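You operate a simulated robot arm through the tools that you are given. There is no shell and no other tool.

You are at the controls of a simulated robot arm. One attempt, no reset.

TASK
Clamp the disc from the mat in the vice and grease its hub.
Fine: load the grease brush at the tin and put it back. Set down upright: grease brush. A coat counts when it lies all over at full strength: go over it till it gets no stronger.
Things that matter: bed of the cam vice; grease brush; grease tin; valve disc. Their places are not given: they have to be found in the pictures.

Only the result counts: the job must be done as asked and must still hold three seconds after the hand-in. Knocking over, shifting, dropping, spilling or breaking anything else fails it.

THE ROBOT
A 6-joint arm with a two-finger parallel gripper, fixed in place. Base frame: the origin is at the foot of the arm, x ahead of it, y to its left, z up; the work surface is at about z = 0.732. Lengths are in m, angles in degrees, forces in N, time in s.
With the tool pointing down near the work surface it reaches from about 0.2 to 0.64 m from the base axis. Its first joint turns from -66.0 to 66.0 degrees. Payload 2.7 kg.
The TCP is the grasp point between the finger pads, 0.023 m short of the fingertips. In the tool frame z runs along the fingers and y along their closing line. Largest opening 0.094 m; finger width 0.038, thickness 0.01; the body of the gripper, 0.054 by 0.096 m, starts 0.039 m behind the TCP.
Orientation is that of the tool frame in the base frame, as a unit quaternion [w, x, y, z]. With the fingers straight down and closing along the base's y, the tool's x points along the base's -x, its y along +y and its z along -z.

THE INTERFACE
- The arm moves only by the tool drive_tool. Its argument "commands" is one flat list of numbers, 6 for each row, row after row: the shift along the base's x, y, z in units of 20 mm (1.0 is 20 mm), then the turn, a rotation vector about the base's x, y, z in units of 5 degrees (1.0 is 5 degrees). In form: [dx, dy, dz, ax, ay, az, dx, dy, dz, ax, ay, az, ...]. A call has 1 to 20 rows; each row shifts and turns the commanded pose from where the row before left it. "fingers" is the finger opening in m, from 0 to 0.094, set as the call begins (left out, the last holds). A call with a number of a shift or a turn outside -1 to 1 is refused whole. A row lasts 0.2 s, in which the tool goes at most 0.05 m and 8.6 degrees; a call with a longer step from one row to the next is refused whole, and so is a gripper value outside its range. Where a pose cannot be reached the arm comes as near as it can. A force on the tool above 40 N (or 10 N above the force at the start of the call, whichever is more), or a blocked arm, ends the call early, and 0.2 s more pass. The fingers move at their own pace (about 0.045 m/s each) and stop on an object; they squeeze with about 33 N. The grip force told is the motor's: it shows also when the fingers shut on nothing. Time passes only in rows, and 0.2 s behind the last, so rows that do not move let the fingers close. It gives the time, the measured TCP pose, the force on the tool (base axes), the opening and the grip force at its end, in the units of the frame above (readings bear some noise), with the torque about the TCP (base axes, N m) and any sound that the robot's microphone picked up, and new pictures: "show" is both (left out), scene, wrist or none.
- Cameras (640 x 400 px; columns grow to the right, rows downward): "scene" is fixed at [0.085, -0.4446, 1.4001]; the picture's right is [0.66, -0.75, 0.00], its down [-0.46, -0.41, -0.79] and it looks along [0.59, 0.52, -0.61] (base axes); focal length 359 px, centre (320, 200). "wrist" rides on the gripper at [0.086, 0.016, -0.075] in the tool frame; the picture's right is [-0.18, 0.98, 0.00], its down [-0.58, -0.11, -0.81] and it looks along [-0.79, -0.15, 0.59] (tool axes); focal length 243 px, centre (320, 200).
- pixel_to_xyz(camera, pixels): for up to 12 pixels [column, row] of the newest picture of that camera ("zoom" is the newest enlarged one), the place [x, y, z] in the base frame of the surface seen there, good to about 0.003 m. No time passes.
- close_up(camera, box): a new picture of the part [left, top, right, bottom] of that camera's present view, enlarged. No time passes.
- finish_job(): hands the job in; it is judged then, once.

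Leave the gripper open and the arm clear of the work at the hand-in unless told otherwise.

The tools are called after "Call:" by a JSON object that holds its "api" and its "payload". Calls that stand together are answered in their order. drive_tool: Moves the arm, as the interface text tells. Its arguments: {"type":"object","properties":{"commands":{"type":"array","items":{"type":"number"}},"fingers":{"type":"number"},"show":{"type":"string","enum":["both","scene","wrist","none"]}},"required":["commands"]} The other tools are called the same way: pixel_to_xyz (camera, pixels) gives the place of the surface under pixels of a picture; close_up (camera, box) takes an enlarged picture of a part of a camera's view; finish_job () hands the job in.

At the start:

```text
t: 0.0
eef_pos: [0.4682, -0.0391, 1.0516]
ee_rot: [0.0, 0.001, 1.0, 0.0]
wrist_force: [0.1, 0.2, 0.4]
ft_torque: [0.02, -0.02, 0.01]
finger_gap: 0.0939
grasp_force: 0.1
```

scene: 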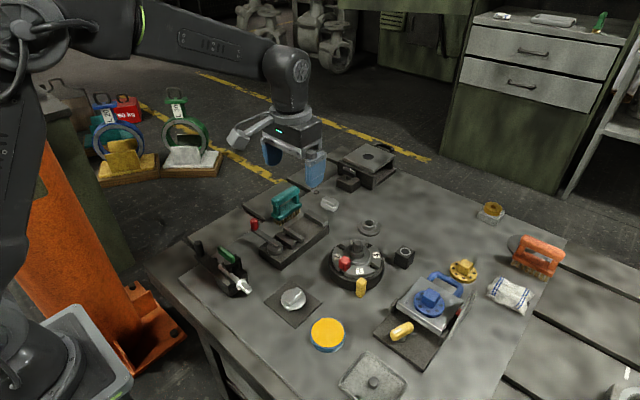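
wrist: 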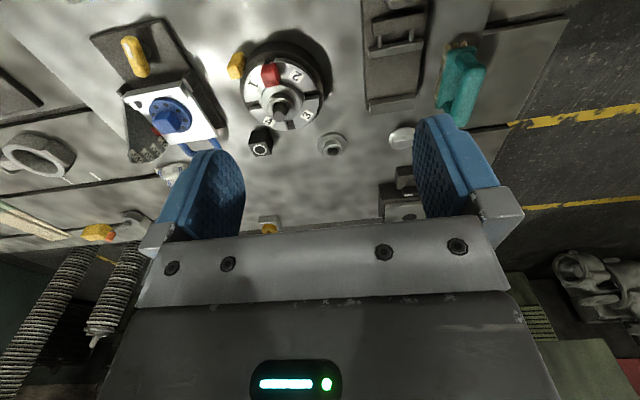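

I see a cluttered bench: a silver disc on a dark mat around (293,299), a yellow-topped tin at (327,333), several fixtures and tools. I'll enlarge several parts of the scene to identify the vice, brush, tin and disc.

Call:
{"api": "close_up", "payload": {"camera": "scene", "box": [160, 170, 340, 310]}}

Call:
{"api": "close_up", "payload": {"camera": "scene", "box": [310, 130, 480, 260]}}

Call:
{"api": "close_up", "payload": {"camera": "scene", "box": [260, 260, 480, 400]}}

Call:
{"api": "close_up", "payload": {"camera": "scene", "box": [440, 190, 640, 400]}}

```text
2.86 times, centred on (250, 240) of scene
```

zoom: 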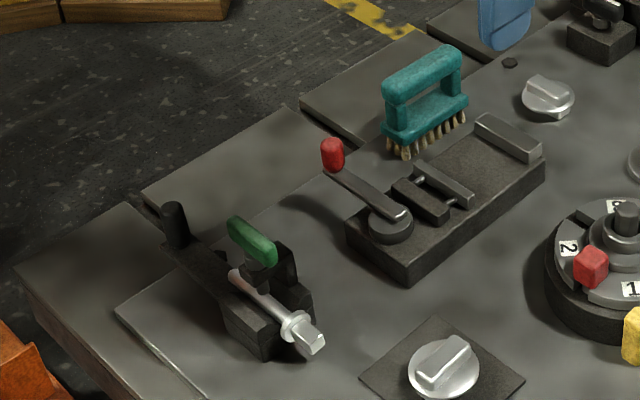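

```text
3.08 times, centred on (395, 195) of scene
```

zoom: 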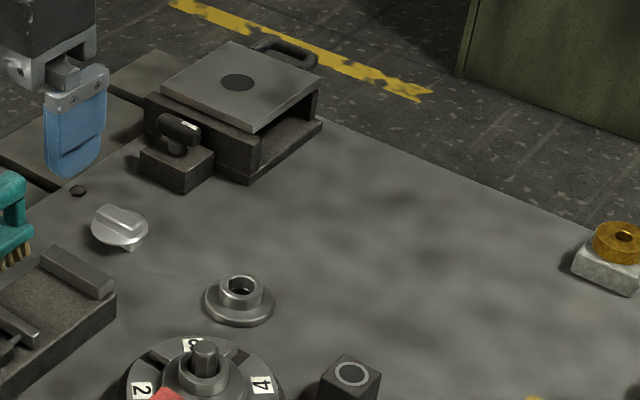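

```text
2.86 times, centred on (370, 330) of scene
```

zoom: 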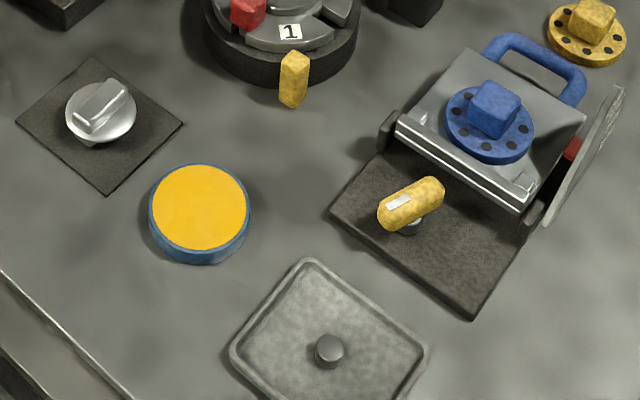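

```text
1.90 times, centred on (540, 295) of scene
```

zoom: 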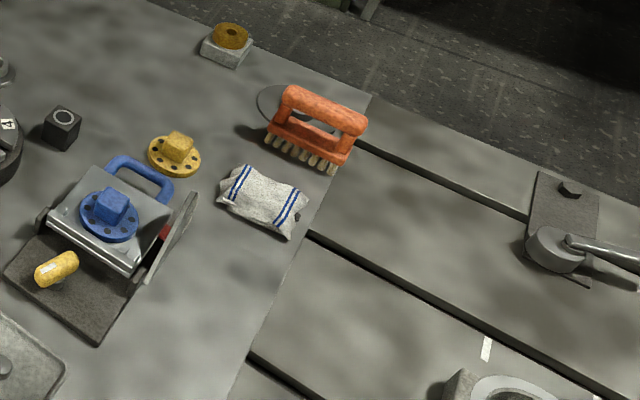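

Candidates: two brushes (teal at about (286,204), orange at about (538,256)), cam vice with red lever at about (290,235), disc on mat at (293,299). I'll enlarge these more.

Call:
{"api": "close_up", "payload": {"camera": "scene", "box": [235, 180, 345, 260]}}

Call:
{"api": "close_up", "payload": {"camera": "scene", "box": [260, 275, 330, 325]}}

Call:
{"api": "close_up", "payload": {"camera": "scene", "box": [490, 220, 590, 290]}}

Call:
{"api": "close_up", "payload": {"camera": "wrist", "box": [340, 0, 520, 130]}}

```text
5.00 times, centred on (290, 220) of scene
```

zoom: 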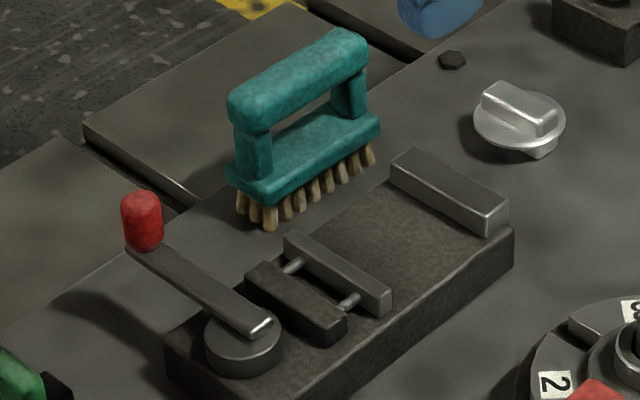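

```text
8.00 times, centred on (295, 300) of scene
```

zoom: 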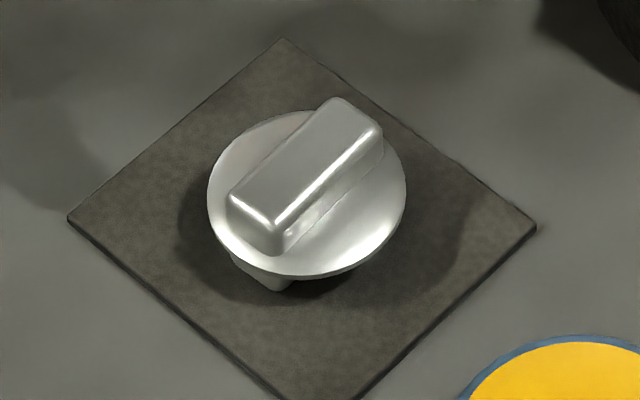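

```text
5.71 times, centred on (540, 255) of scene
```

zoom: 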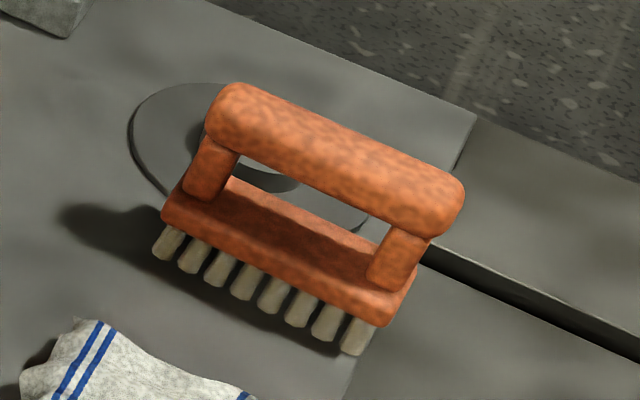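

```text
3.08 times, centred on (430, 65) of wrist
```

zoom: 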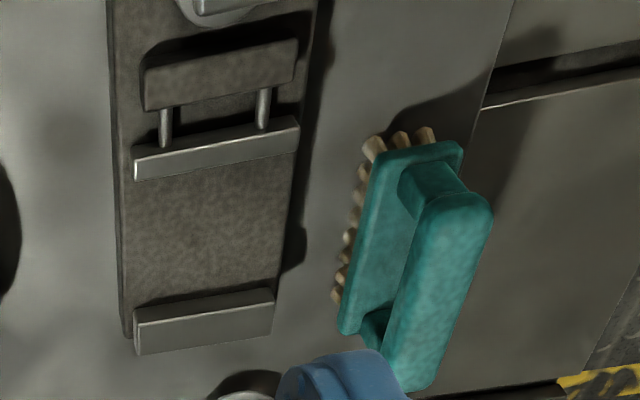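

I'll get coordinates of the main objects now: disc, mat, tin, vice parts, both brushes.

Call:
{"api": "pixel_to_xyz", "payload": {"camera": "scene", "pixels": [[293, 298], [327, 333], [538, 245], [286, 196], [255, 224], [283, 252], [270, 238], [283, 238], [300, 225], [330, 204], [340, 222], [375, 300]]}}

Call:
{"api": "close_up", "payload": {"camera": "scene", "box": [300, 315, 360, 355]}}

Call:
{"api": "close_up", "payload": {"camera": "scene", "box": [262, 180, 312, 230]}}

```text
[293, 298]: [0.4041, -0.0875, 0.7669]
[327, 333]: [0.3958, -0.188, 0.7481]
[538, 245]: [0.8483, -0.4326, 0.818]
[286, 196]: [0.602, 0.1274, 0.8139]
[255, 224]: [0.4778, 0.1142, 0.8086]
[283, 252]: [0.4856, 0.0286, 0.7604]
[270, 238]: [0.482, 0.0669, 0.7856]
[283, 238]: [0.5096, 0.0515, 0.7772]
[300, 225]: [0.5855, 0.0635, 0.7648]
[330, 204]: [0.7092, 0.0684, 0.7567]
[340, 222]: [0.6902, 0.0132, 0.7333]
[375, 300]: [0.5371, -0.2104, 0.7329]
```

```text
10.00 times, centred on (330, 335) of scene
```

zoom: 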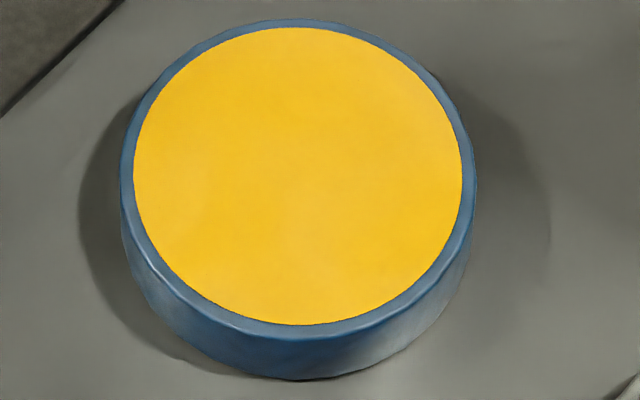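

```text
8.00 times, centred on (287, 205) of scene
```

zoom: 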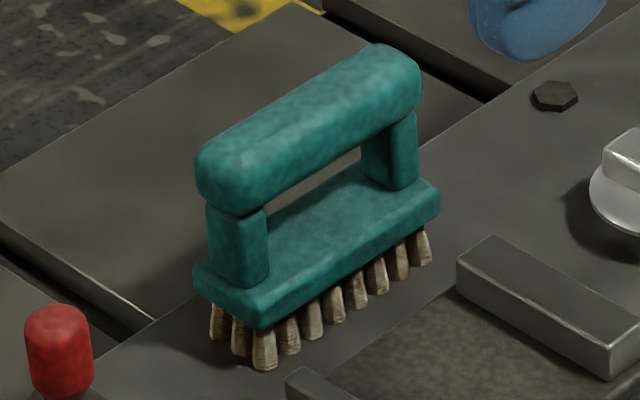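

The orange brush is out of reach (0.95 m), so the teal brush (0.60, 0.13) is the reachable grease brush; the tin is at (0.396,-0.188). Now I'll move the arm back and up to look at the vice and disc with the wrist camera.

Call:
{"api": "drive_tool", "payload": {"commands": [-1, 0, 0, 0, 0, 0, -1, 0, 0, 0, 0, 0, -1, 0, 0, 0, 0, 0, -1, 0, 0, 0, 0, 0, -1, 0, 0, 0, 0, 0, -1, 0, 0, 0, 0, 0, -1, 0, 0, 0, 0, 0, -1, 0, 0, 0, 0, 0, -1, 0, 0, 0, 0, 0]}}

```text
t: 2.0
eef_pos: [0.2886, -0.0381, 1.0517]
ee_rot: [0.0, 0.0, 1.0, 0.0]
wrist_force: [-1.1, 0.1, -0.2]
ft_torque: [-0.01, -0.03, 0.01]
finger_gap: 0.0939
grasp_force: 0.1
```

scene: 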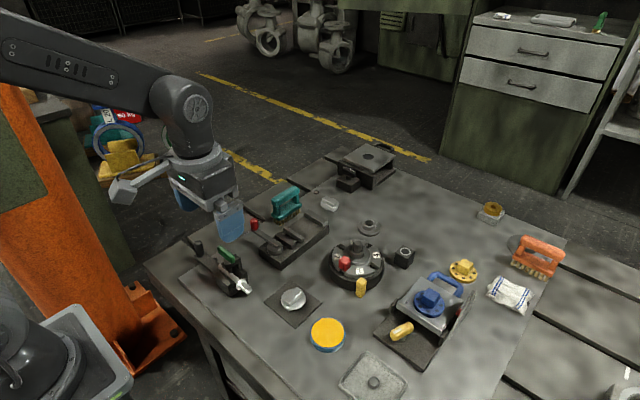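
wrist: 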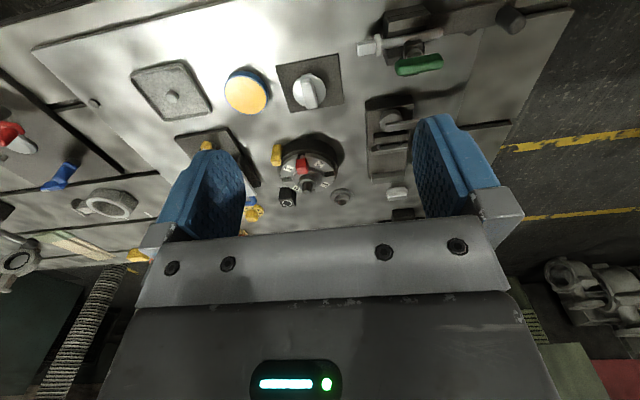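

The wrist camera now shows the disc at (312,90) and vice at (390,140). I'll enlarge both.

Call:
{"api": "close_up", "payload": {"camera": "wrist", "box": [265, 45, 355, 115]}}

Call:
{"api": "close_up", "payload": {"camera": "wrist", "box": [350, 80, 430, 190]}}

Call:
{"api": "close_up", "payload": {"camera": "scene", "box": [240, 205, 340, 275]}}

```text
5.71 times, centred on (310, 80) of wrist
```

zoom: 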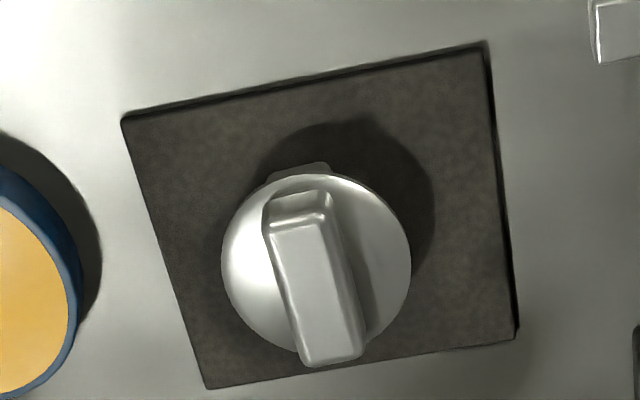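

```text
3.64 times, centred on (390, 135) of wrist
```

zoom: 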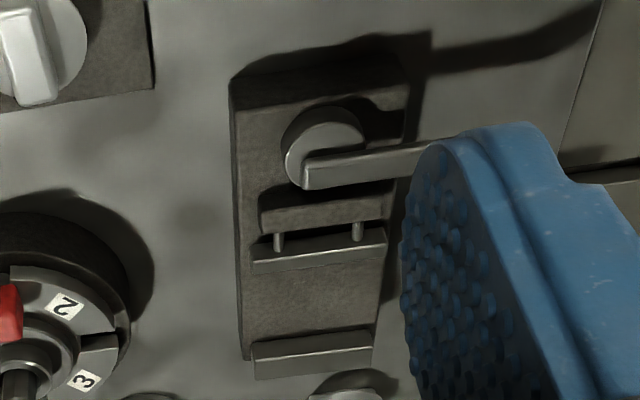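

```text
5.71 times, centred on (290, 240) of scene
```

zoom: 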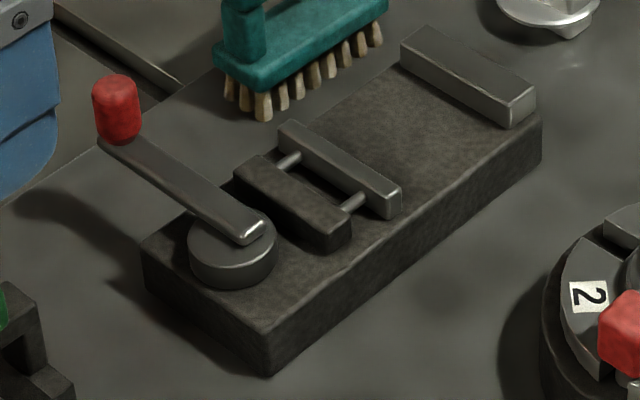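

I'll read coordinates of the vice features from this latest enlargement (scene zoom).

Call:
{"api": "pixel_to_xyz", "payload": {"camera": "zoom", "pixels": [[116, 84], [125, 150], [215, 232], [255, 228], [200, 245], [270, 330], [258, 172], [335, 232], [290, 130], [392, 192], [415, 45], [525, 92]]}}

Call:
{"api": "pixel_to_xyz", "payload": {"camera": "zoom", "pixels": [[145, 248], [268, 335], [541, 120], [400, 70], [505, 130], [400, 215], [345, 130], [430, 180], [350, 245], [238, 180], [300, 160], [360, 200]]}}

```text
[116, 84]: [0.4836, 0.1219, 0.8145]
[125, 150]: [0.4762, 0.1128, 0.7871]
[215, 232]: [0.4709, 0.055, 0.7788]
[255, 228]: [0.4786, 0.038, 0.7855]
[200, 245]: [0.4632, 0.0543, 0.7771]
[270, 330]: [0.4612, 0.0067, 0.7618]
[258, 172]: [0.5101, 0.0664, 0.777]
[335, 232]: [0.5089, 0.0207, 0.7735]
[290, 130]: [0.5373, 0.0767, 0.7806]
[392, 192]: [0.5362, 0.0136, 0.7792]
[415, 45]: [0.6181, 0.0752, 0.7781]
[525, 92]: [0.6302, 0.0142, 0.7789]
```

```text
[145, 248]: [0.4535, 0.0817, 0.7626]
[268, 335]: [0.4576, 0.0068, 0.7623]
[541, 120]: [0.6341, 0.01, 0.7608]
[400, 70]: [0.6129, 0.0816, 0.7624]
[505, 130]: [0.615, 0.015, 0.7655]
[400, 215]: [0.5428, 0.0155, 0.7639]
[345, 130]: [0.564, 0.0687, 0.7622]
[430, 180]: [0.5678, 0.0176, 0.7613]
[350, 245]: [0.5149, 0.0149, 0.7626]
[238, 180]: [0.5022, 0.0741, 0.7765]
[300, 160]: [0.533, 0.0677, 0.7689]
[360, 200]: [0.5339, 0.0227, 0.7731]
```

Vice: base top (bed) z≈0.762, moving jaw face x≈0.543, fixed jaw face x≈0.613, jaws centred at y≈0.0455, lever pointing +y with its knob at (0.478,0.115). Next I measure the brush with an enlargement of it.

Call:
{"api": "close_up", "payload": {"camera": "scene", "box": [262, 180, 312, 230]}}

Call:
{"api": "pixel_to_xyz", "payload": {"camera": "zoom", "pixels": [[212, 165], [395, 60], [300, 110], [212, 185], [410, 90], [240, 235], [390, 150], [215, 280], [260, 305], [430, 200], [420, 250], [262, 355]]}}

```text
8.00 times, centred on (287, 205) of scene
```

zoom: 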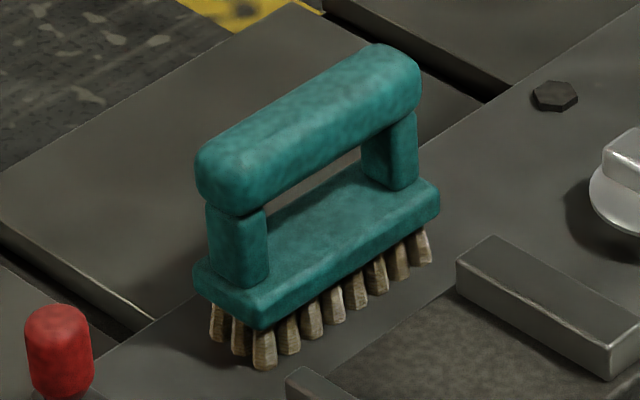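

```text
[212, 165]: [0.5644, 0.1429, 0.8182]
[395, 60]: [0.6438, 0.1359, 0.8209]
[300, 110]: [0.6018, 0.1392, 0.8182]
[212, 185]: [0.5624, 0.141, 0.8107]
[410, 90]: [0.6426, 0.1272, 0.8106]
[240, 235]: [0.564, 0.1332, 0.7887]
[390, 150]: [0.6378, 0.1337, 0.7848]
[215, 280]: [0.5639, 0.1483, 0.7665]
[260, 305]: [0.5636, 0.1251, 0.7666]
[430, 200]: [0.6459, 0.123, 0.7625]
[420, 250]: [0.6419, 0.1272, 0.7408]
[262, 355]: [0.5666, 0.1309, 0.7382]
```

Brush handle: centre about (0.603,0.136), top z≈0.821, running nearly along x (yaw about -5°). Now the tin and the disc measurements.

Call:
{"api": "close_up", "payload": {"camera": "scene", "box": [300, 315, 360, 355]}}

Call:
{"api": "pixel_to_xyz", "payload": {"camera": "zoom", "pixels": [[300, 175], [140, 170], [455, 175], [300, 30], [300, 318], [270, 335], [128, 175], [468, 180], [300, 23], [270, 375], [560, 200], [200, 60]]}}

Call:
{"api": "close_up", "payload": {"camera": "scene", "box": [260, 275, 330, 325]}}

Call:
{"api": "pixel_to_xyz", "payload": {"camera": "zoom", "pixels": [[345, 105], [375, 130], [235, 200], [275, 225], [305, 165], [215, 200], [398, 195], [310, 265], [270, 140], [260, 280], [305, 285], [120, 220]]}}

```text
10.00 times, centred on (330, 335) of scene
```

zoom: 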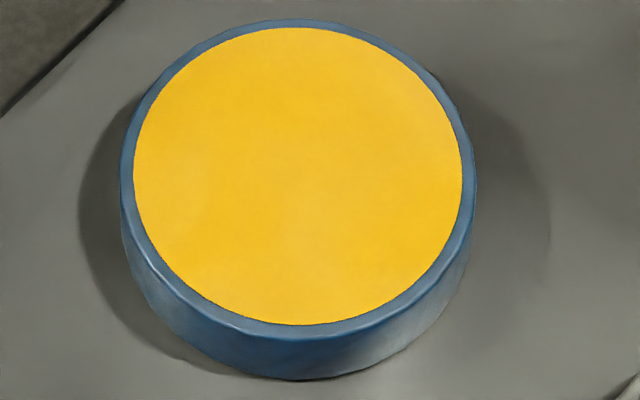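

```text
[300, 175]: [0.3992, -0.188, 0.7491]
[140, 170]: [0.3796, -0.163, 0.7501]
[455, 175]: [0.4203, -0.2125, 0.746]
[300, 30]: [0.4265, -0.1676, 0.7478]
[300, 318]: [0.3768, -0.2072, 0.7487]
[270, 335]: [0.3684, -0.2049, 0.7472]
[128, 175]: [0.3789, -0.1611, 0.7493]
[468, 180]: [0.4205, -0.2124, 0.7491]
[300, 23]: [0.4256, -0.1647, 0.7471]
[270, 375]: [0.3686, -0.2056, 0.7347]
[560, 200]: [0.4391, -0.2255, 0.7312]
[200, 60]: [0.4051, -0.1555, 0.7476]
```

```text
8.00 times, centred on (295, 300) of scene
```

zoom: 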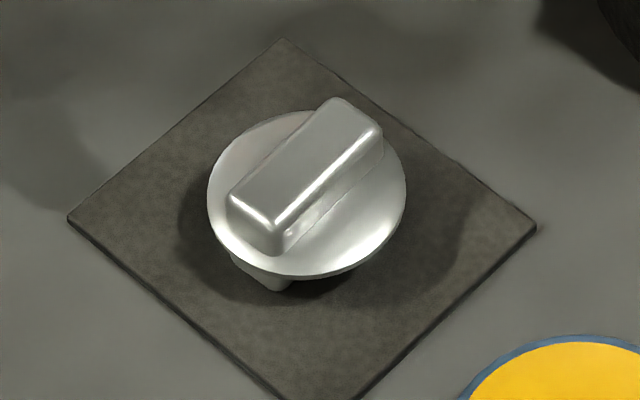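

```text
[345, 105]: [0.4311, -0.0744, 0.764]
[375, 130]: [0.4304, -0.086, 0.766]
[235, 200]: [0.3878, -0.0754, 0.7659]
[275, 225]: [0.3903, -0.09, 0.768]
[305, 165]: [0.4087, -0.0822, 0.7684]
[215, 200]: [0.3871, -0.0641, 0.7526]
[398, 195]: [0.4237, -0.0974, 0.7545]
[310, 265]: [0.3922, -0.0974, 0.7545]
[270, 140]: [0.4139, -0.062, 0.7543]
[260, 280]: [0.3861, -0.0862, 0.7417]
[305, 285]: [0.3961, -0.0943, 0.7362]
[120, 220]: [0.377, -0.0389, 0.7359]
```

Disc: hub bar along x, bar top z≈0.767, plate top z≈0.754, centre about (0.408,-0.082). Tin: centre (0.400,-0.187), grease flush at z≈0.748. I'll bring the wrist camera closer to the vice to understand the cam lever.

Call:
{"api": "drive_tool", "payload": {"commands": [-0.2, 1, -1, 0, 0, 0, -0.2, 1, -1, 0, 0, 0, -0.2, 1, -1, 0, 0, 0, -0.2, 1, -1, 0, 0, 0, -0.2, 1, -1, 0, 0, 0, 0, 0.9, -1, 0, 0, 0]}}

Call:
{"api": "close_up", "payload": {"camera": "wrist", "box": [200, 0, 440, 180]}}

```text
t: 3.4
eef_pos: [0.2687, 0.0794, 0.9304]
ee_rot: [0.0, 0.001, 1.0, 0.0]
wrist_force: [-0.4, -0.1, 0.3]
ft_torque: [0.01, -0.01, 0.02]
finger_gap: 0.0938
grasp_force: 0.1
```

scene: 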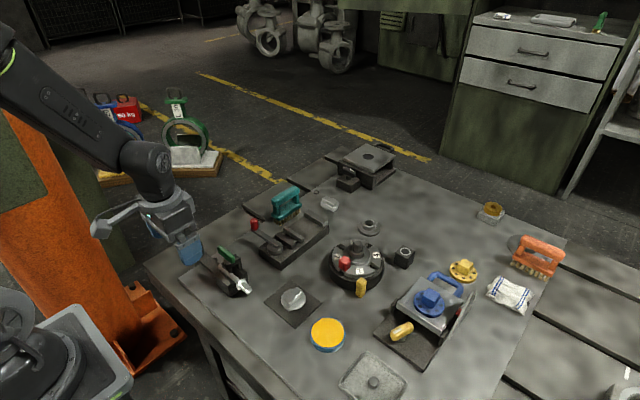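
wrist: 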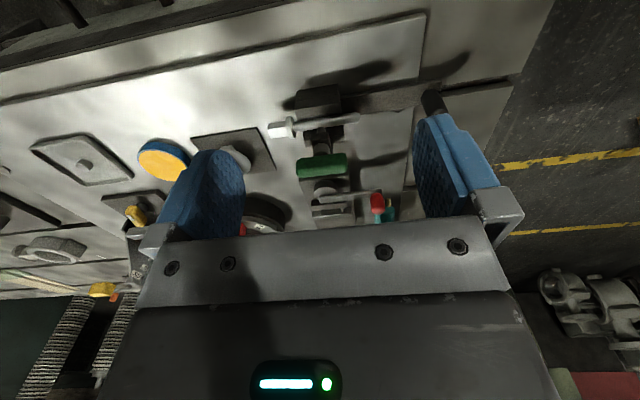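

```text
2.22 times, centred on (320, 90) of wrist
```

zoom: 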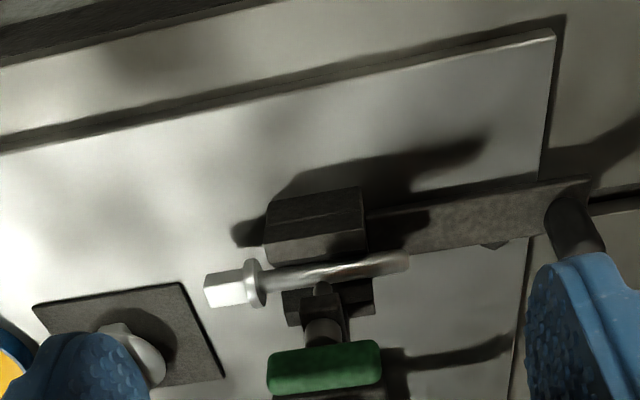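

The gripper blocks that view; I'll move forward so that the vice falls in the upper half of the wrist picture.

Call:
{"api": "drive_tool", "payload": {"commands": [1, 0, 0.5, 0, 0, 0, 1, 0, 0.5, 0, 0, 0, 1, 0, 0.5, 0, 0, 0, 1, -0.5, 0, 0, 0, 0, 1, -0.5, 0, 0, 0, 0, 1, 0, 0, 0, 0, 0, 1, 0, 0, 0, 0, 0, 1, 0, 0, 0, 0, 0]}}

Call:
{"api": "close_up", "payload": {"camera": "wrist", "box": [240, 0, 440, 130]}}

```text
t: 5.2
eef_pos: [0.4295, 0.06, 0.9617]
ee_rot: [0.0, 0.001, 1.0, 0.0]
wrist_force: [-0.1, 0.6, -0.5]
ft_torque: [-0.02, 0.02, -0.02]
finger_gap: 0.0942
grasp_force: 0.1
```

scene: 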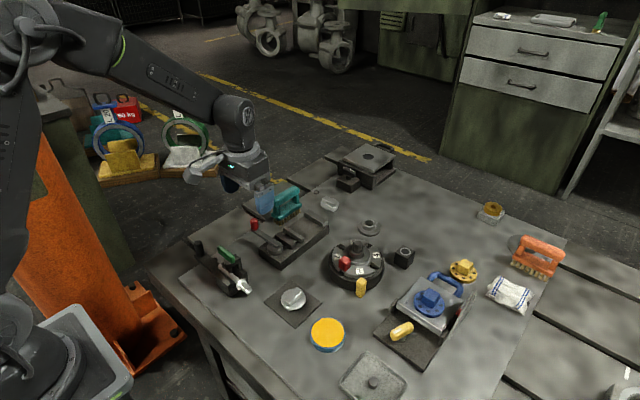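
wrist: 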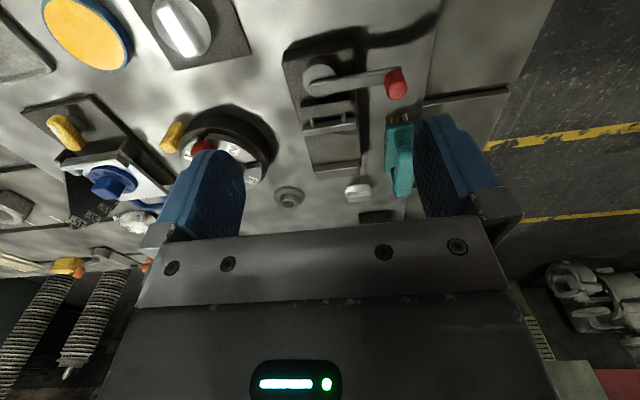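

```text
3.08 times, centred on (340, 65) of wrist
```

zoom: 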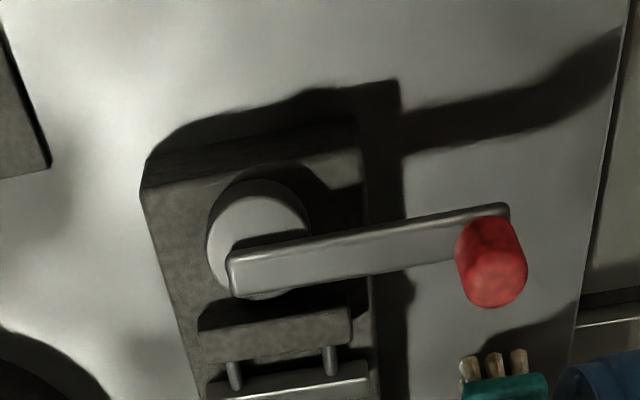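

The cam disc's bulk sits on the -x side of the lever pivot, so the vice is open. Now I look closely at the disc with the wrist camera: moving to about (0.36,-0.083,0.93).

Call:
{"api": "drive_tool", "payload": {"commands": [-0.5, -1, -0.2, 0, 0, 0, -0.5, -1, -0.2, 0, 0, 0, -0.5, -1, -0.2, 0, 0, 0, -0.5, -1, -0.2, 0, 0, 0, -0.5, -1, -0.2, 0, 0, 0, -0.5, -1, -0.2, 0, 0, 0, -0.5, -1, -0.2, 0, 0, 0, 0, -0.15, -0.2, 0, 0, 0]}}

Call:
{"api": "close_up", "payload": {"camera": "wrist", "box": [260, 30, 400, 130]}}

```text
t: 7.0
eef_pos: [0.3583, -0.0847, 0.9297]
ee_rot: [0.0, 0.0, 1.0, -0.001]
wrist_force: [0.6, -0.1, 0.5]
ft_torque: [0.02, 0.0, 0.0]
finger_gap: 0.094
grasp_force: 0.2
```

scene: 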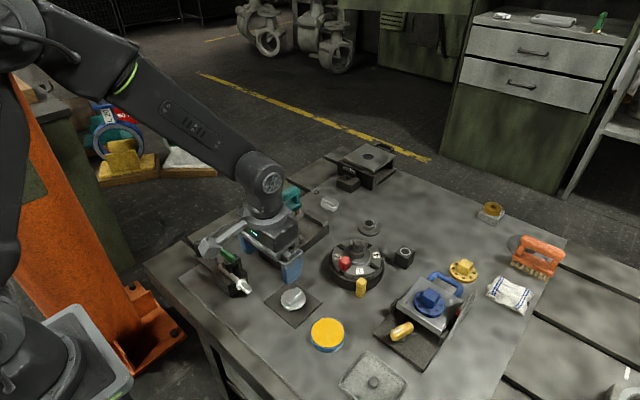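
wrist: 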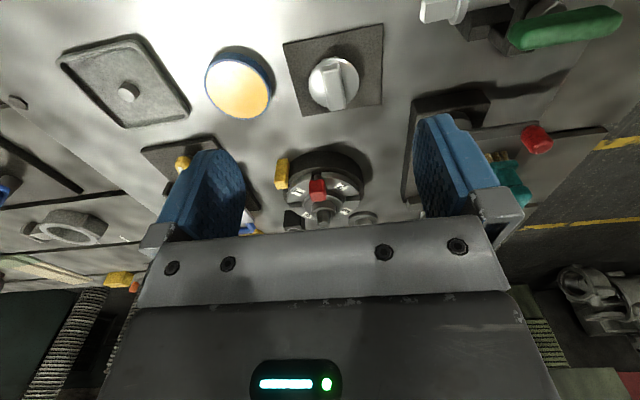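

```text
4.00 times, centred on (330, 80) of wrist
```

zoom: 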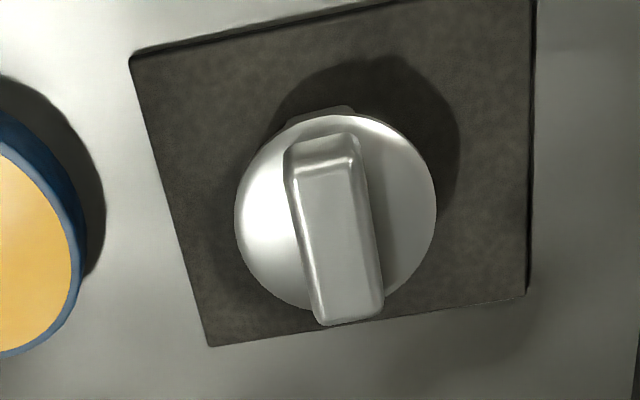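

I'll read off the bar edges and plate rim from this zoom.

Call:
{"api": "pixel_to_xyz", "payload": {"camera": "zoom", "pixels": [[298, 170], [350, 165], [318, 310], [376, 305], [325, 175], [348, 310], [335, 240], [245, 220], [425, 210], [330, 120], [265, 280], [400, 280]]}}

Call:
{"api": "close_up", "payload": {"camera": "scene", "box": [270, 280, 320, 320]}}

```text
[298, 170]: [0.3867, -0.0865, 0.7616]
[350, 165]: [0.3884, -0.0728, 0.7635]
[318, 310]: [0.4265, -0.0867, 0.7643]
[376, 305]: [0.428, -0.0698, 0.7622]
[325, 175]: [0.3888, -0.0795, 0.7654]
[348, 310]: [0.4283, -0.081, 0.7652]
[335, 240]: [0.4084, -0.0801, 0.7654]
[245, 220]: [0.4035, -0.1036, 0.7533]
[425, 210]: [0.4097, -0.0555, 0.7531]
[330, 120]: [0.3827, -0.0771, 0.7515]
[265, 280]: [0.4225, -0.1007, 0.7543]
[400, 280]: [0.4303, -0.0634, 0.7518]
```

```text
10.00 times, centred on (295, 300) of scene
```

zoom: 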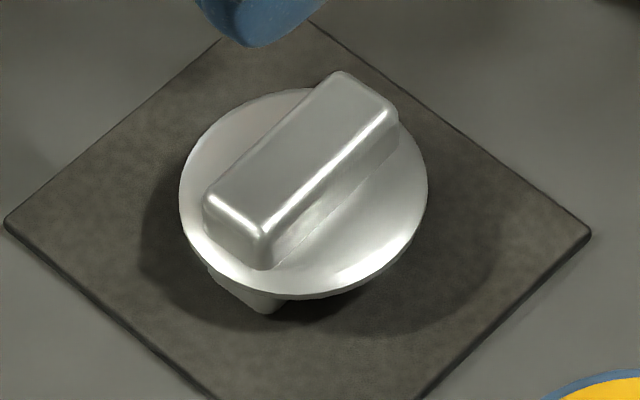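

Bar centre is (0.408,-0.080), aligned with x, width ~15 mm. Before descending I check the position of the neighbouring green-handled fixture at (243,286) and (228,256).

Call:
{"api": "pixel_to_xyz", "payload": {"camera": "scene", "pixels": [[245, 288], [243, 278], [235, 265], [228, 255], [197, 247], [240, 292], [360, 290]]}}

Call:
{"api": "close_up", "payload": {"camera": "scene", "box": [180, 225, 270, 305]}}

```text
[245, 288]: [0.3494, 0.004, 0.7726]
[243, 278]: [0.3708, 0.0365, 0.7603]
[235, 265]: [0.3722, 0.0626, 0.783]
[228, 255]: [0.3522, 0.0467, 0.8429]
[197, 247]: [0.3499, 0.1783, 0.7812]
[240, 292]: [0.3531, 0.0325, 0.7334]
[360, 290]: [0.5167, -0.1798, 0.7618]
```

```text
5.00 times, centred on (225, 265) of scene
```

zoom: 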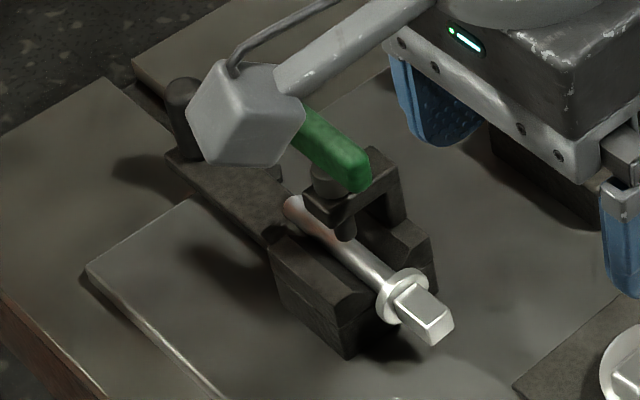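

Clear of the disc. I move over the disc bar with the fingers set to 0.05, to z≈0.82 first.

Call:
{"api": "drive_tool", "payload": {"commands": [0.83, 0.08, -0.9, 0, 0, 0, 0.83, 0.08, -0.9, 0, 0, 0, 0.825, 0.08, -0.9, 0, 0, 0, 0, 0, -0.9, 0, 0, 0, 0, 0, -0.9, 0, 0, 0, 0, 0, -0.9, 0, 0, 0, 0, 0, 0, 0, 0, 0], "fingers": 0.05}}

Call:
{"api": "close_up", "payload": {"camera": "scene", "box": [250, 240, 350, 320]}}

```text
t: 8.6
eef_pos: [0.4086, -0.0785, 0.8211]
ee_rot: [0.0, 0.0, 1.0, 0.0]
wrist_force: [0.8, 0.6, 0.8]
ft_torque: [0.0, 0.03, 0.0]
finger_gap: 0.0501
grasp_force: 0.1
```

scene: 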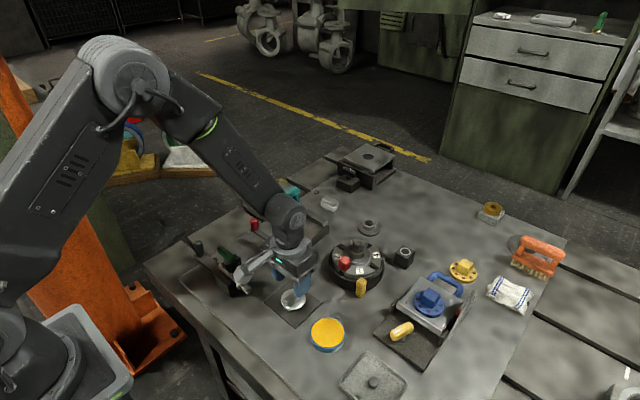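
wrist: 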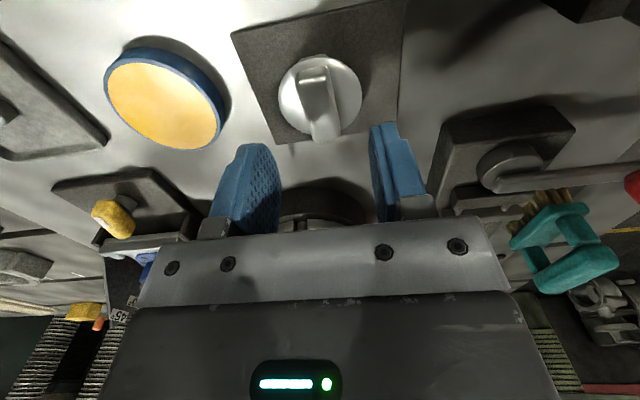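

```text
5.00 times, centred on (300, 280) of scene
```

zoom: 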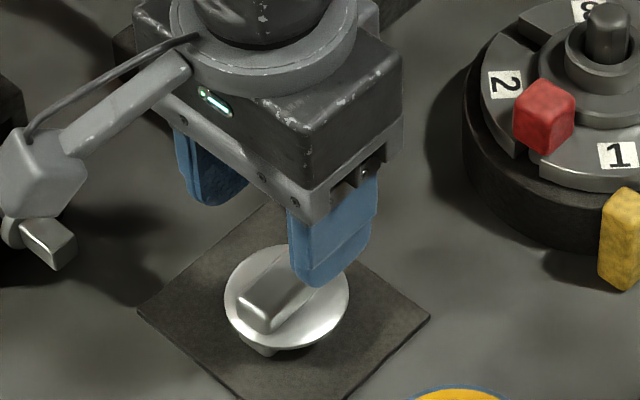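

Fingers straddle the bar. Descend 42 mm to TCP z≈0.779 (fingertips ~2 mm above the plate), then close.

Call:
{"api": "drive_tool", "payload": {"commands": [0, -0.08, -0.7, 0, 0, 0, 0, 0, -0.7, 0, 0, 0, 0, 0, -0.7, 0, 0, 0, 0, 0, 0, 0, 0, 0], "show": "none"}}

Call:
{"api": "close_up", "payload": {"camera": "scene", "box": [260, 260, 340, 320]}}

```text
t: 9.6
eef_pos: [0.4088, -0.0824, 0.7796]
ee_rot: [0.0, 0.0, 1.0, 0.0]
wrist_force: [-0.4, -0.4, -0.1]
ft_torque: [0.01, 0.01, -0.01]
finger_gap: 0.0501
grasp_force: 0.1
```

```text
6.67 times, centred on (300, 290) of scene
```

zoom: 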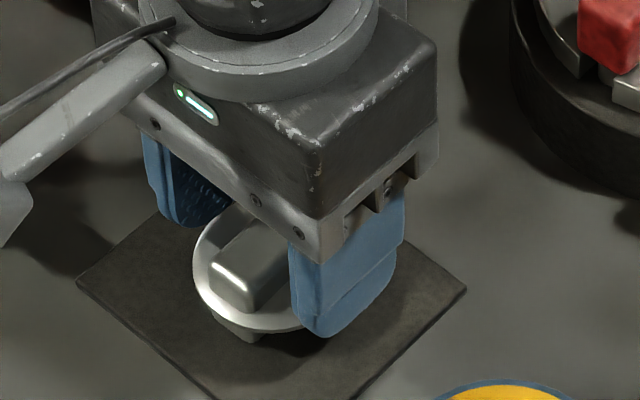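

Positioned. Closing on the bar.

Call:
{"api": "drive_tool", "payload": {"commands": [0, 0, 0, 0, 0, 0, 0, 0, 0, 0, 0, 0, 0, 0, 0, 0, 0, 0, 0, 0, 0, 0, 0, 0], "fingers": 0, "show": "none"}}

Call:
{"api": "close_up", "payload": {"camera": "scene", "box": [260, 260, 340, 320]}}

```text
t: 10.6
eef_pos: [0.4097, -0.0797, 0.7797]
ee_rot: [0.0, 0.0, 1.0, 0.001]
wrist_force: [0.7, 0.7, 1.1]
ft_torque: [0.03, -0.06, -0.01]
finger_gap: 0.0193
grasp_force: 33.4
```

```text
6.67 times, centred on (300, 290) of scene
```

zoom: 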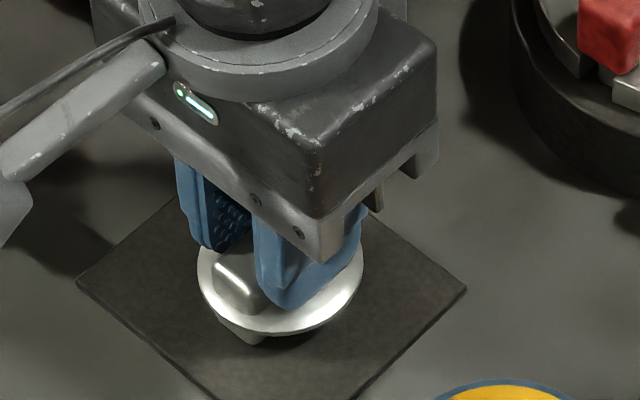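

Held (gap 19 mm, 33 N). I check the turret's height near the path, then lift.

Call:
{"api": "pixel_to_xyz", "payload": {"camera": "scene", "pixels": [[358, 244], [345, 262], [330, 262], [340, 275], [358, 250]]}}

Call:
{"api": "drive_tool", "payload": {"commands": [0, 0, 0.5, 0, 0, 0, 0, 0, 0.8, 0, 0, 0, 0, 0, 1, 0, 0, 0, 0, 0, 1, 0, 0, 0, 0, 0, 1, 0, 0, 0, 0, 0, 1, 0, 0, 0, 0, 0, 0.7, 0, 0, 0]}}

Call:
{"api": "close_up", "payload": {"camera": "scene", "box": [240, 180, 360, 280]}}

```text
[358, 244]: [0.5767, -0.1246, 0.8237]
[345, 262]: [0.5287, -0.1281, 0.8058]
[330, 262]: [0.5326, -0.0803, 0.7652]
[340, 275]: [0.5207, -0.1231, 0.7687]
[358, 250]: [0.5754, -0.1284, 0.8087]
```

```text
t: 12.2
eef_pos: [0.4077, -0.0814, 0.8996]
ee_rot: [0.0, 0.0, 1.0, 0.0]
wrist_force: [1.0, 0.0, -2.6]
ft_torque: [0.01, -0.03, 0.01]
finger_gap: 0.0195
grasp_force: 33.0
```

scene: 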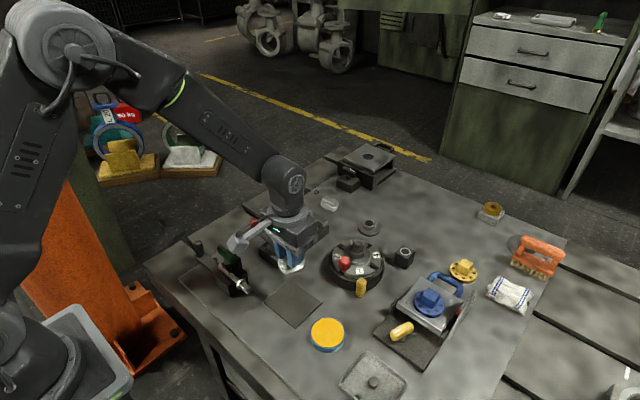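
wrist: 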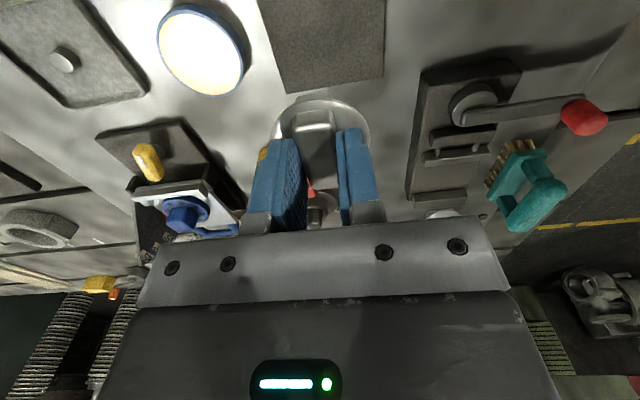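

```text
4.00 times, centred on (300, 230) of scene
```

zoom: 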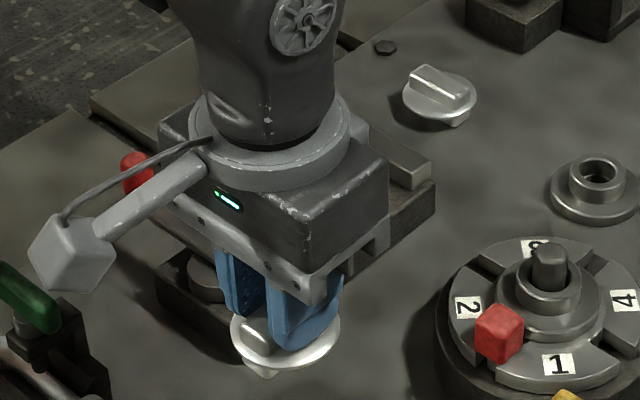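

Disc lifted. Now move over the vice bed to (0.582, 0.0455) at the same height.

Call:
{"api": "drive_tool", "payload": {"commands": [0.967, 0.703, 0, 0, 0, 0, 0.967, 0.703, 0, 0, 0, 0, 0.967, 0.703, 0, 0, 0, 0, 0.967, 0.703, 0, 0, 0, 0, 0.967, 0.703, 0, 0, 0, 0, 0.967, 0.703, 0, 0, 0, 0, 0.967, 0.703, 0, 0, 0, 0, 0.967, 0.703, 0, 0, 0, 0, 0.964, 0.701, 0, 0, 0, 0, 0, 0, -0.8, 0, 0, 0, 0, 0, -0.8, 0, 0, 0, 0, 0, -0.8, 0, 0, 0, 0, 0, 0, 0, 0, 0]}}

Call:
{"api": "close_up", "payload": {"camera": "scene", "box": [240, 180, 360, 280]}}

Call:
{"api": "close_up", "payload": {"camera": "wrist", "box": [200, 30, 440, 240]}}

```text
t: 15.0
eef_pos: [0.5826, 0.0463, 0.8512]
ee_rot: [-0.001, 0.0, 1.0, 0.0]
wrist_force: [-0.3, 0.1, -2.8]
ft_torque: [-0.02, 0.0, -0.03]
finger_gap: 0.0194
grasp_force: 32.9
```

scene: 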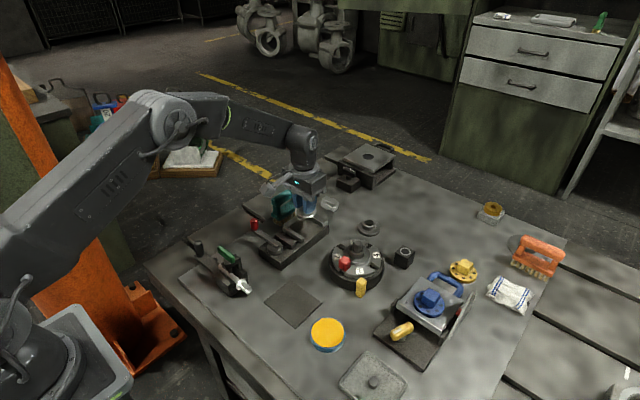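
wrist: 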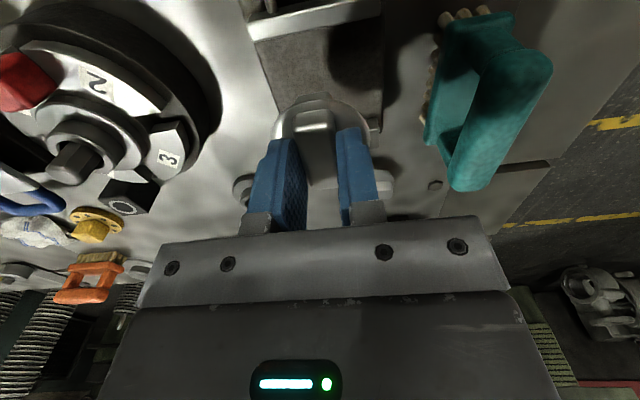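

```text
4.00 times, centred on (300, 230) of scene
```

zoom: 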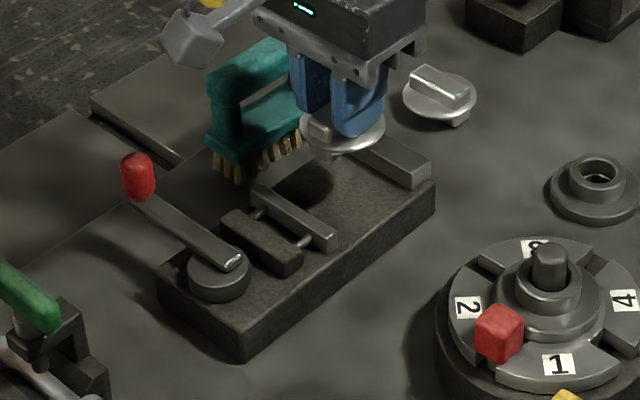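

```text
1.90 times, centred on (320, 135) of wrist
```

zoom: 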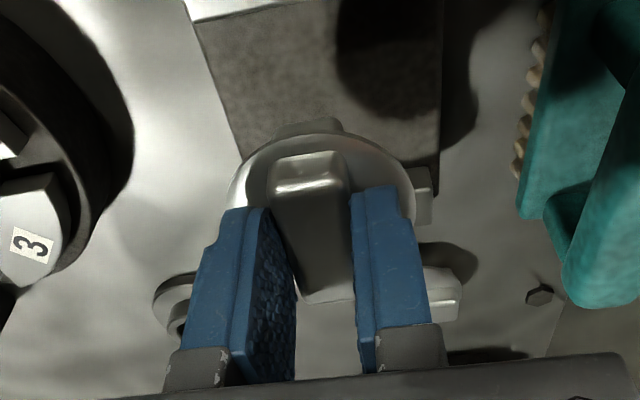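

Well placed above the bed. Lower further to just above contact, watching the force.

Call:
{"api": "drive_tool", "payload": {"commands": [0, 0, -0.7, 0, 0, 0, 0, 0, -0.7, 0, 0, 0, 0, 0, -0.5, 0, 0, 0, 0, 0, -0.1, 0, 0, 0, 0, 0, 0, 0, 0, 0], "show": "none"}}

Call:
{"api": "close_up", "payload": {"camera": "scene", "box": [260, 190, 350, 260]}}

```text
t: 16.2
eef_pos: [0.5818, 0.0458, 0.812]
ee_rot: [0.0, 0.0, 1.0, 0.0]
wrist_force: [-0.1, -0.4, -2.8]
ft_torque: [-0.01, 0.02, 0.03]
finger_gap: 0.0194
grasp_force: 33.3
```

```text
5.71 times, centred on (305, 225) of scene
```

zoom: 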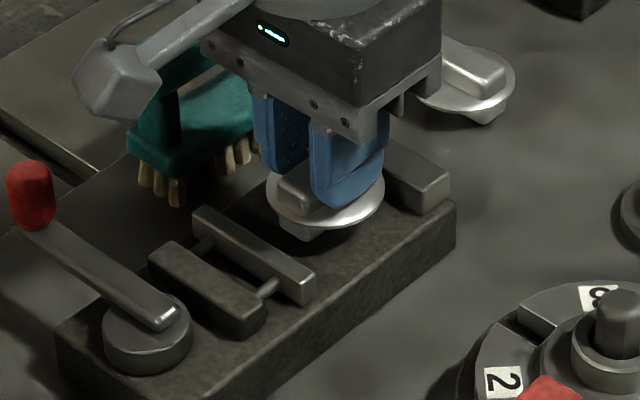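

Still free (force -2.8 N is the disc's weight). Continue down in 1 mm steps.

Call:
{"api": "drive_tool", "payload": {"commands": [0, 0, -0.05, 0, 0, 0, 0, 0, -0.05, 0, 0, 0, 0, 0, -0.05, 0, 0, 0, 0, 0, -0.05, 0, 0, 0, 0, 0, 0, 0, 0, 0], "show": "none"}}

Call:
{"api": "close_up", "payload": {"camera": "scene", "box": [260, 190, 350, 260]}}

```text
t: 17.4
eef_pos: [0.5824, 0.0464, 0.8078]
ee_rot: [0.0, 0.001, 1.0, 0.001]
wrist_force: [-0.5, -0.4, -2.7]
ft_torque: [0.01, -0.01, 0.02]
finger_gap: 0.0196
grasp_force: 33.5
```

```text
5.71 times, centred on (305, 225) of scene
```

zoom: 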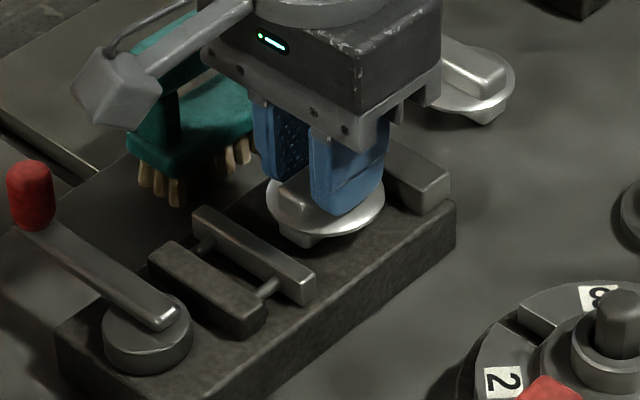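

Not yet touching. Another few 0.8 mm steps.

Call:
{"api": "drive_tool", "payload": {"commands": [0, 0, -0.04, 0, 0, 0, 0, 0, -0.04, 0, 0, 0, 0, 0, 0, 0, 0, 0], "show": "none"}}

```text
t: 18.2
eef_pos: [0.5813, 0.0464, 0.8062]
ee_rot: [0.0, 0.0, 1.0, -0.001]
wrist_force: [-0.1, 0.3, -2.3]
ft_torque: [0.01, 0.0, 0.01]
finger_gap: 0.0196
grasp_force: 33.2
```

Call:
{"api": "drive_tool", "payload": {"commands": [0, 0, -0.04, 0, 0, 0, 0, 0, -0.04, 0, 0, 0, 0, 0, 0, 0, 0, 0], "show": "none"}}

```text
t: 19.0
eef_pos: [0.5819, 0.0471, 0.8058]
ee_rot: [0.001, 0.0, 1.0, 0.0]
wrist_force: [-5.2, 0.0, 12.0]
ft_torque: [0.0, 0.48, -0.01]
finger_gap: 0.0194
grasp_force: 33.0
```

Contact with the bed (12 N up). I ease 0.6 mm up and open the fingers to 0.05.

Call:
{"api": "drive_tool", "payload": {"commands": [0, 0, 0.03, 0, 0, 0, 0, 0, 0, 0, 0, 0], "show": "none"}}

Call:
{"api": "drive_tool", "payload": {"commands": [0, 0, 0, 0, 0, 0, 0, 0, 0, 0, 0, 0, 0, 0, 0, 0, 0, 0], "fingers": 0.05, "show": "none"}}

Call:
{"api": "close_up", "payload": {"camera": "scene", "box": [260, 190, 350, 260]}}

```text
t: 19.6
eef_pos: [0.583, 0.0458, 0.8053]
ee_rot: [0.001, 0.0, 1.0, 0.0]
wrist_force: [-1.7, 1.2, 10.5]
ft_torque: [0.09, 0.33, -0.02]
finger_gap: 0.0195
grasp_force: 33.5
```

```text
t: 20.4
eef_pos: [0.582, 0.0457, 0.8046]
ee_rot: [0.0, 0.0, 1.0, 0.0]
wrist_force: [0.0, -0.2, 0.5]
ft_torque: [0.02, 0.0, 0.0]
finger_gap: 0.05
grasp_force: 0.0
```

```text
5.71 times, centred on (305, 225) of scene
```

zoom: 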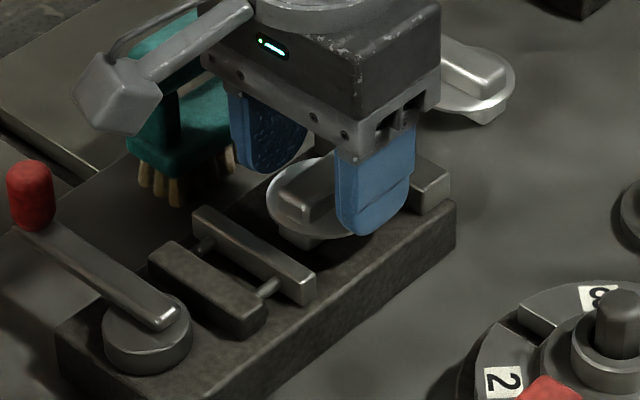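

The disc stands on the bed between the jaws. I raise the arm clear and then look at the lever knob.

Call:
{"api": "drive_tool", "payload": {"commands": [0, 0, 0.6, 0, 0, 0, 0, 0, 1, 0, 0, 0, 0, 0, 1, 0, 0, 0, 0, 0, 1, 0, 0, 0, 0, 0, 1, 0, 0, 0, -1, 0.5, 0.5, 0, 0, 0, -1, 0.5, 0.5, 0, 0, 0, -1, 0.5, 0, 0, 0, 0, -1, 0.5, 0, 0, 0, 0, -1, 0.5, 0, 0, 0, 0, -1, 0.5, 0, 0, 0, 0]}}

Call:
{"api": "close_up", "payload": {"camera": "wrist", "box": [230, 0, 430, 130]}}

Call:
{"api": "close_up", "payload": {"camera": "scene", "box": [240, 190, 340, 260]}}

```text
t: 22.8
eef_pos: [0.4622, 0.1059, 0.917]
ee_rot: [0.0, 0.0, 1.0, 0.0]
wrist_force: [-0.4, 0.8, -0.8]
ft_torque: [0.03, 0.0, 0.0]
finger_gap: 0.05
grasp_force: 0.0
```

scene: 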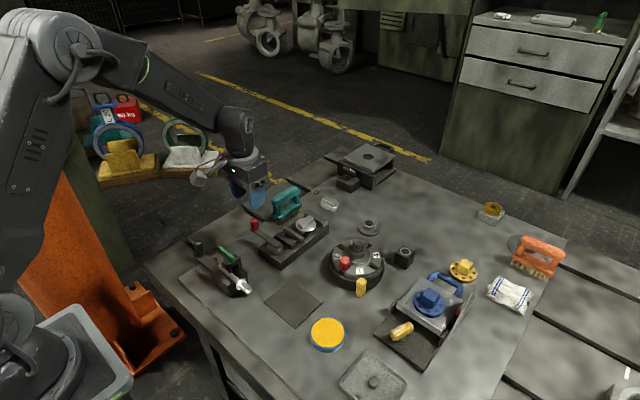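
wrist: 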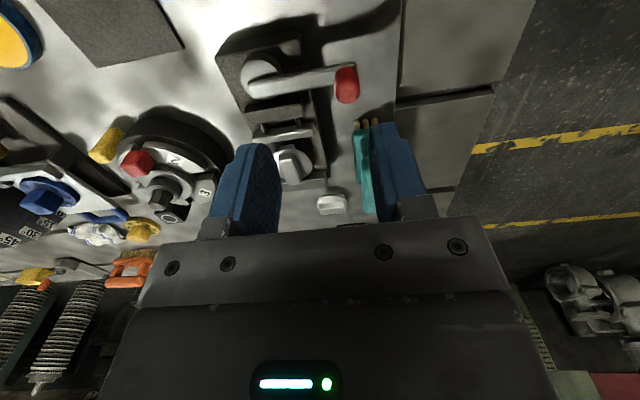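

```text
3.08 times, centred on (330, 65) of wrist
```

zoom: 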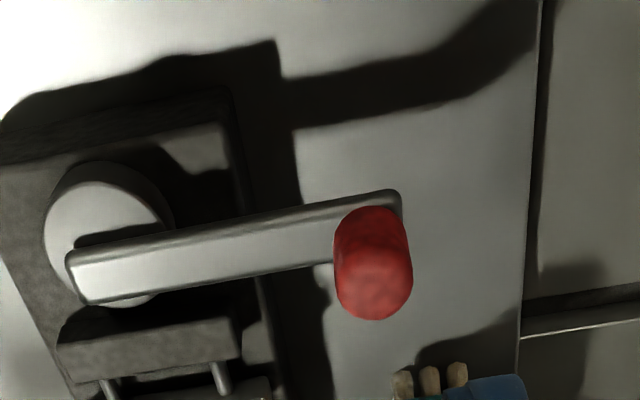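

```text
5.71 times, centred on (290, 225) of scene
```

zoom: 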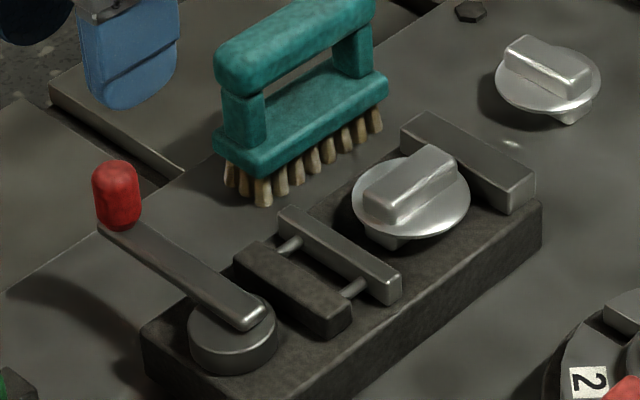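

The disc sits in the bed well. I read knob, lever, cam and disc positions from the scene zoom.

Call:
{"api": "pixel_to_xyz", "payload": {"camera": "zoom", "pixels": [[113, 168], [118, 200], [138, 195], [95, 190], [120, 226], [180, 265], [255, 312], [205, 310], [265, 340], [405, 175], [358, 205], [465, 190]]}}

```text
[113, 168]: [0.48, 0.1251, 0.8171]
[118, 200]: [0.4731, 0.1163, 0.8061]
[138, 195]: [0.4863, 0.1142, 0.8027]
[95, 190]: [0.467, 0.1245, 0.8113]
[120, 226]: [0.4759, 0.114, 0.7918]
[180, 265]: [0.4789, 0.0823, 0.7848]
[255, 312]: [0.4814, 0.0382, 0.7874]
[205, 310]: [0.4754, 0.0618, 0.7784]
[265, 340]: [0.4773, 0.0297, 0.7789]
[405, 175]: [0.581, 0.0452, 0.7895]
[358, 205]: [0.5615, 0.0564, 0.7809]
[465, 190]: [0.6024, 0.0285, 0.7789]
```

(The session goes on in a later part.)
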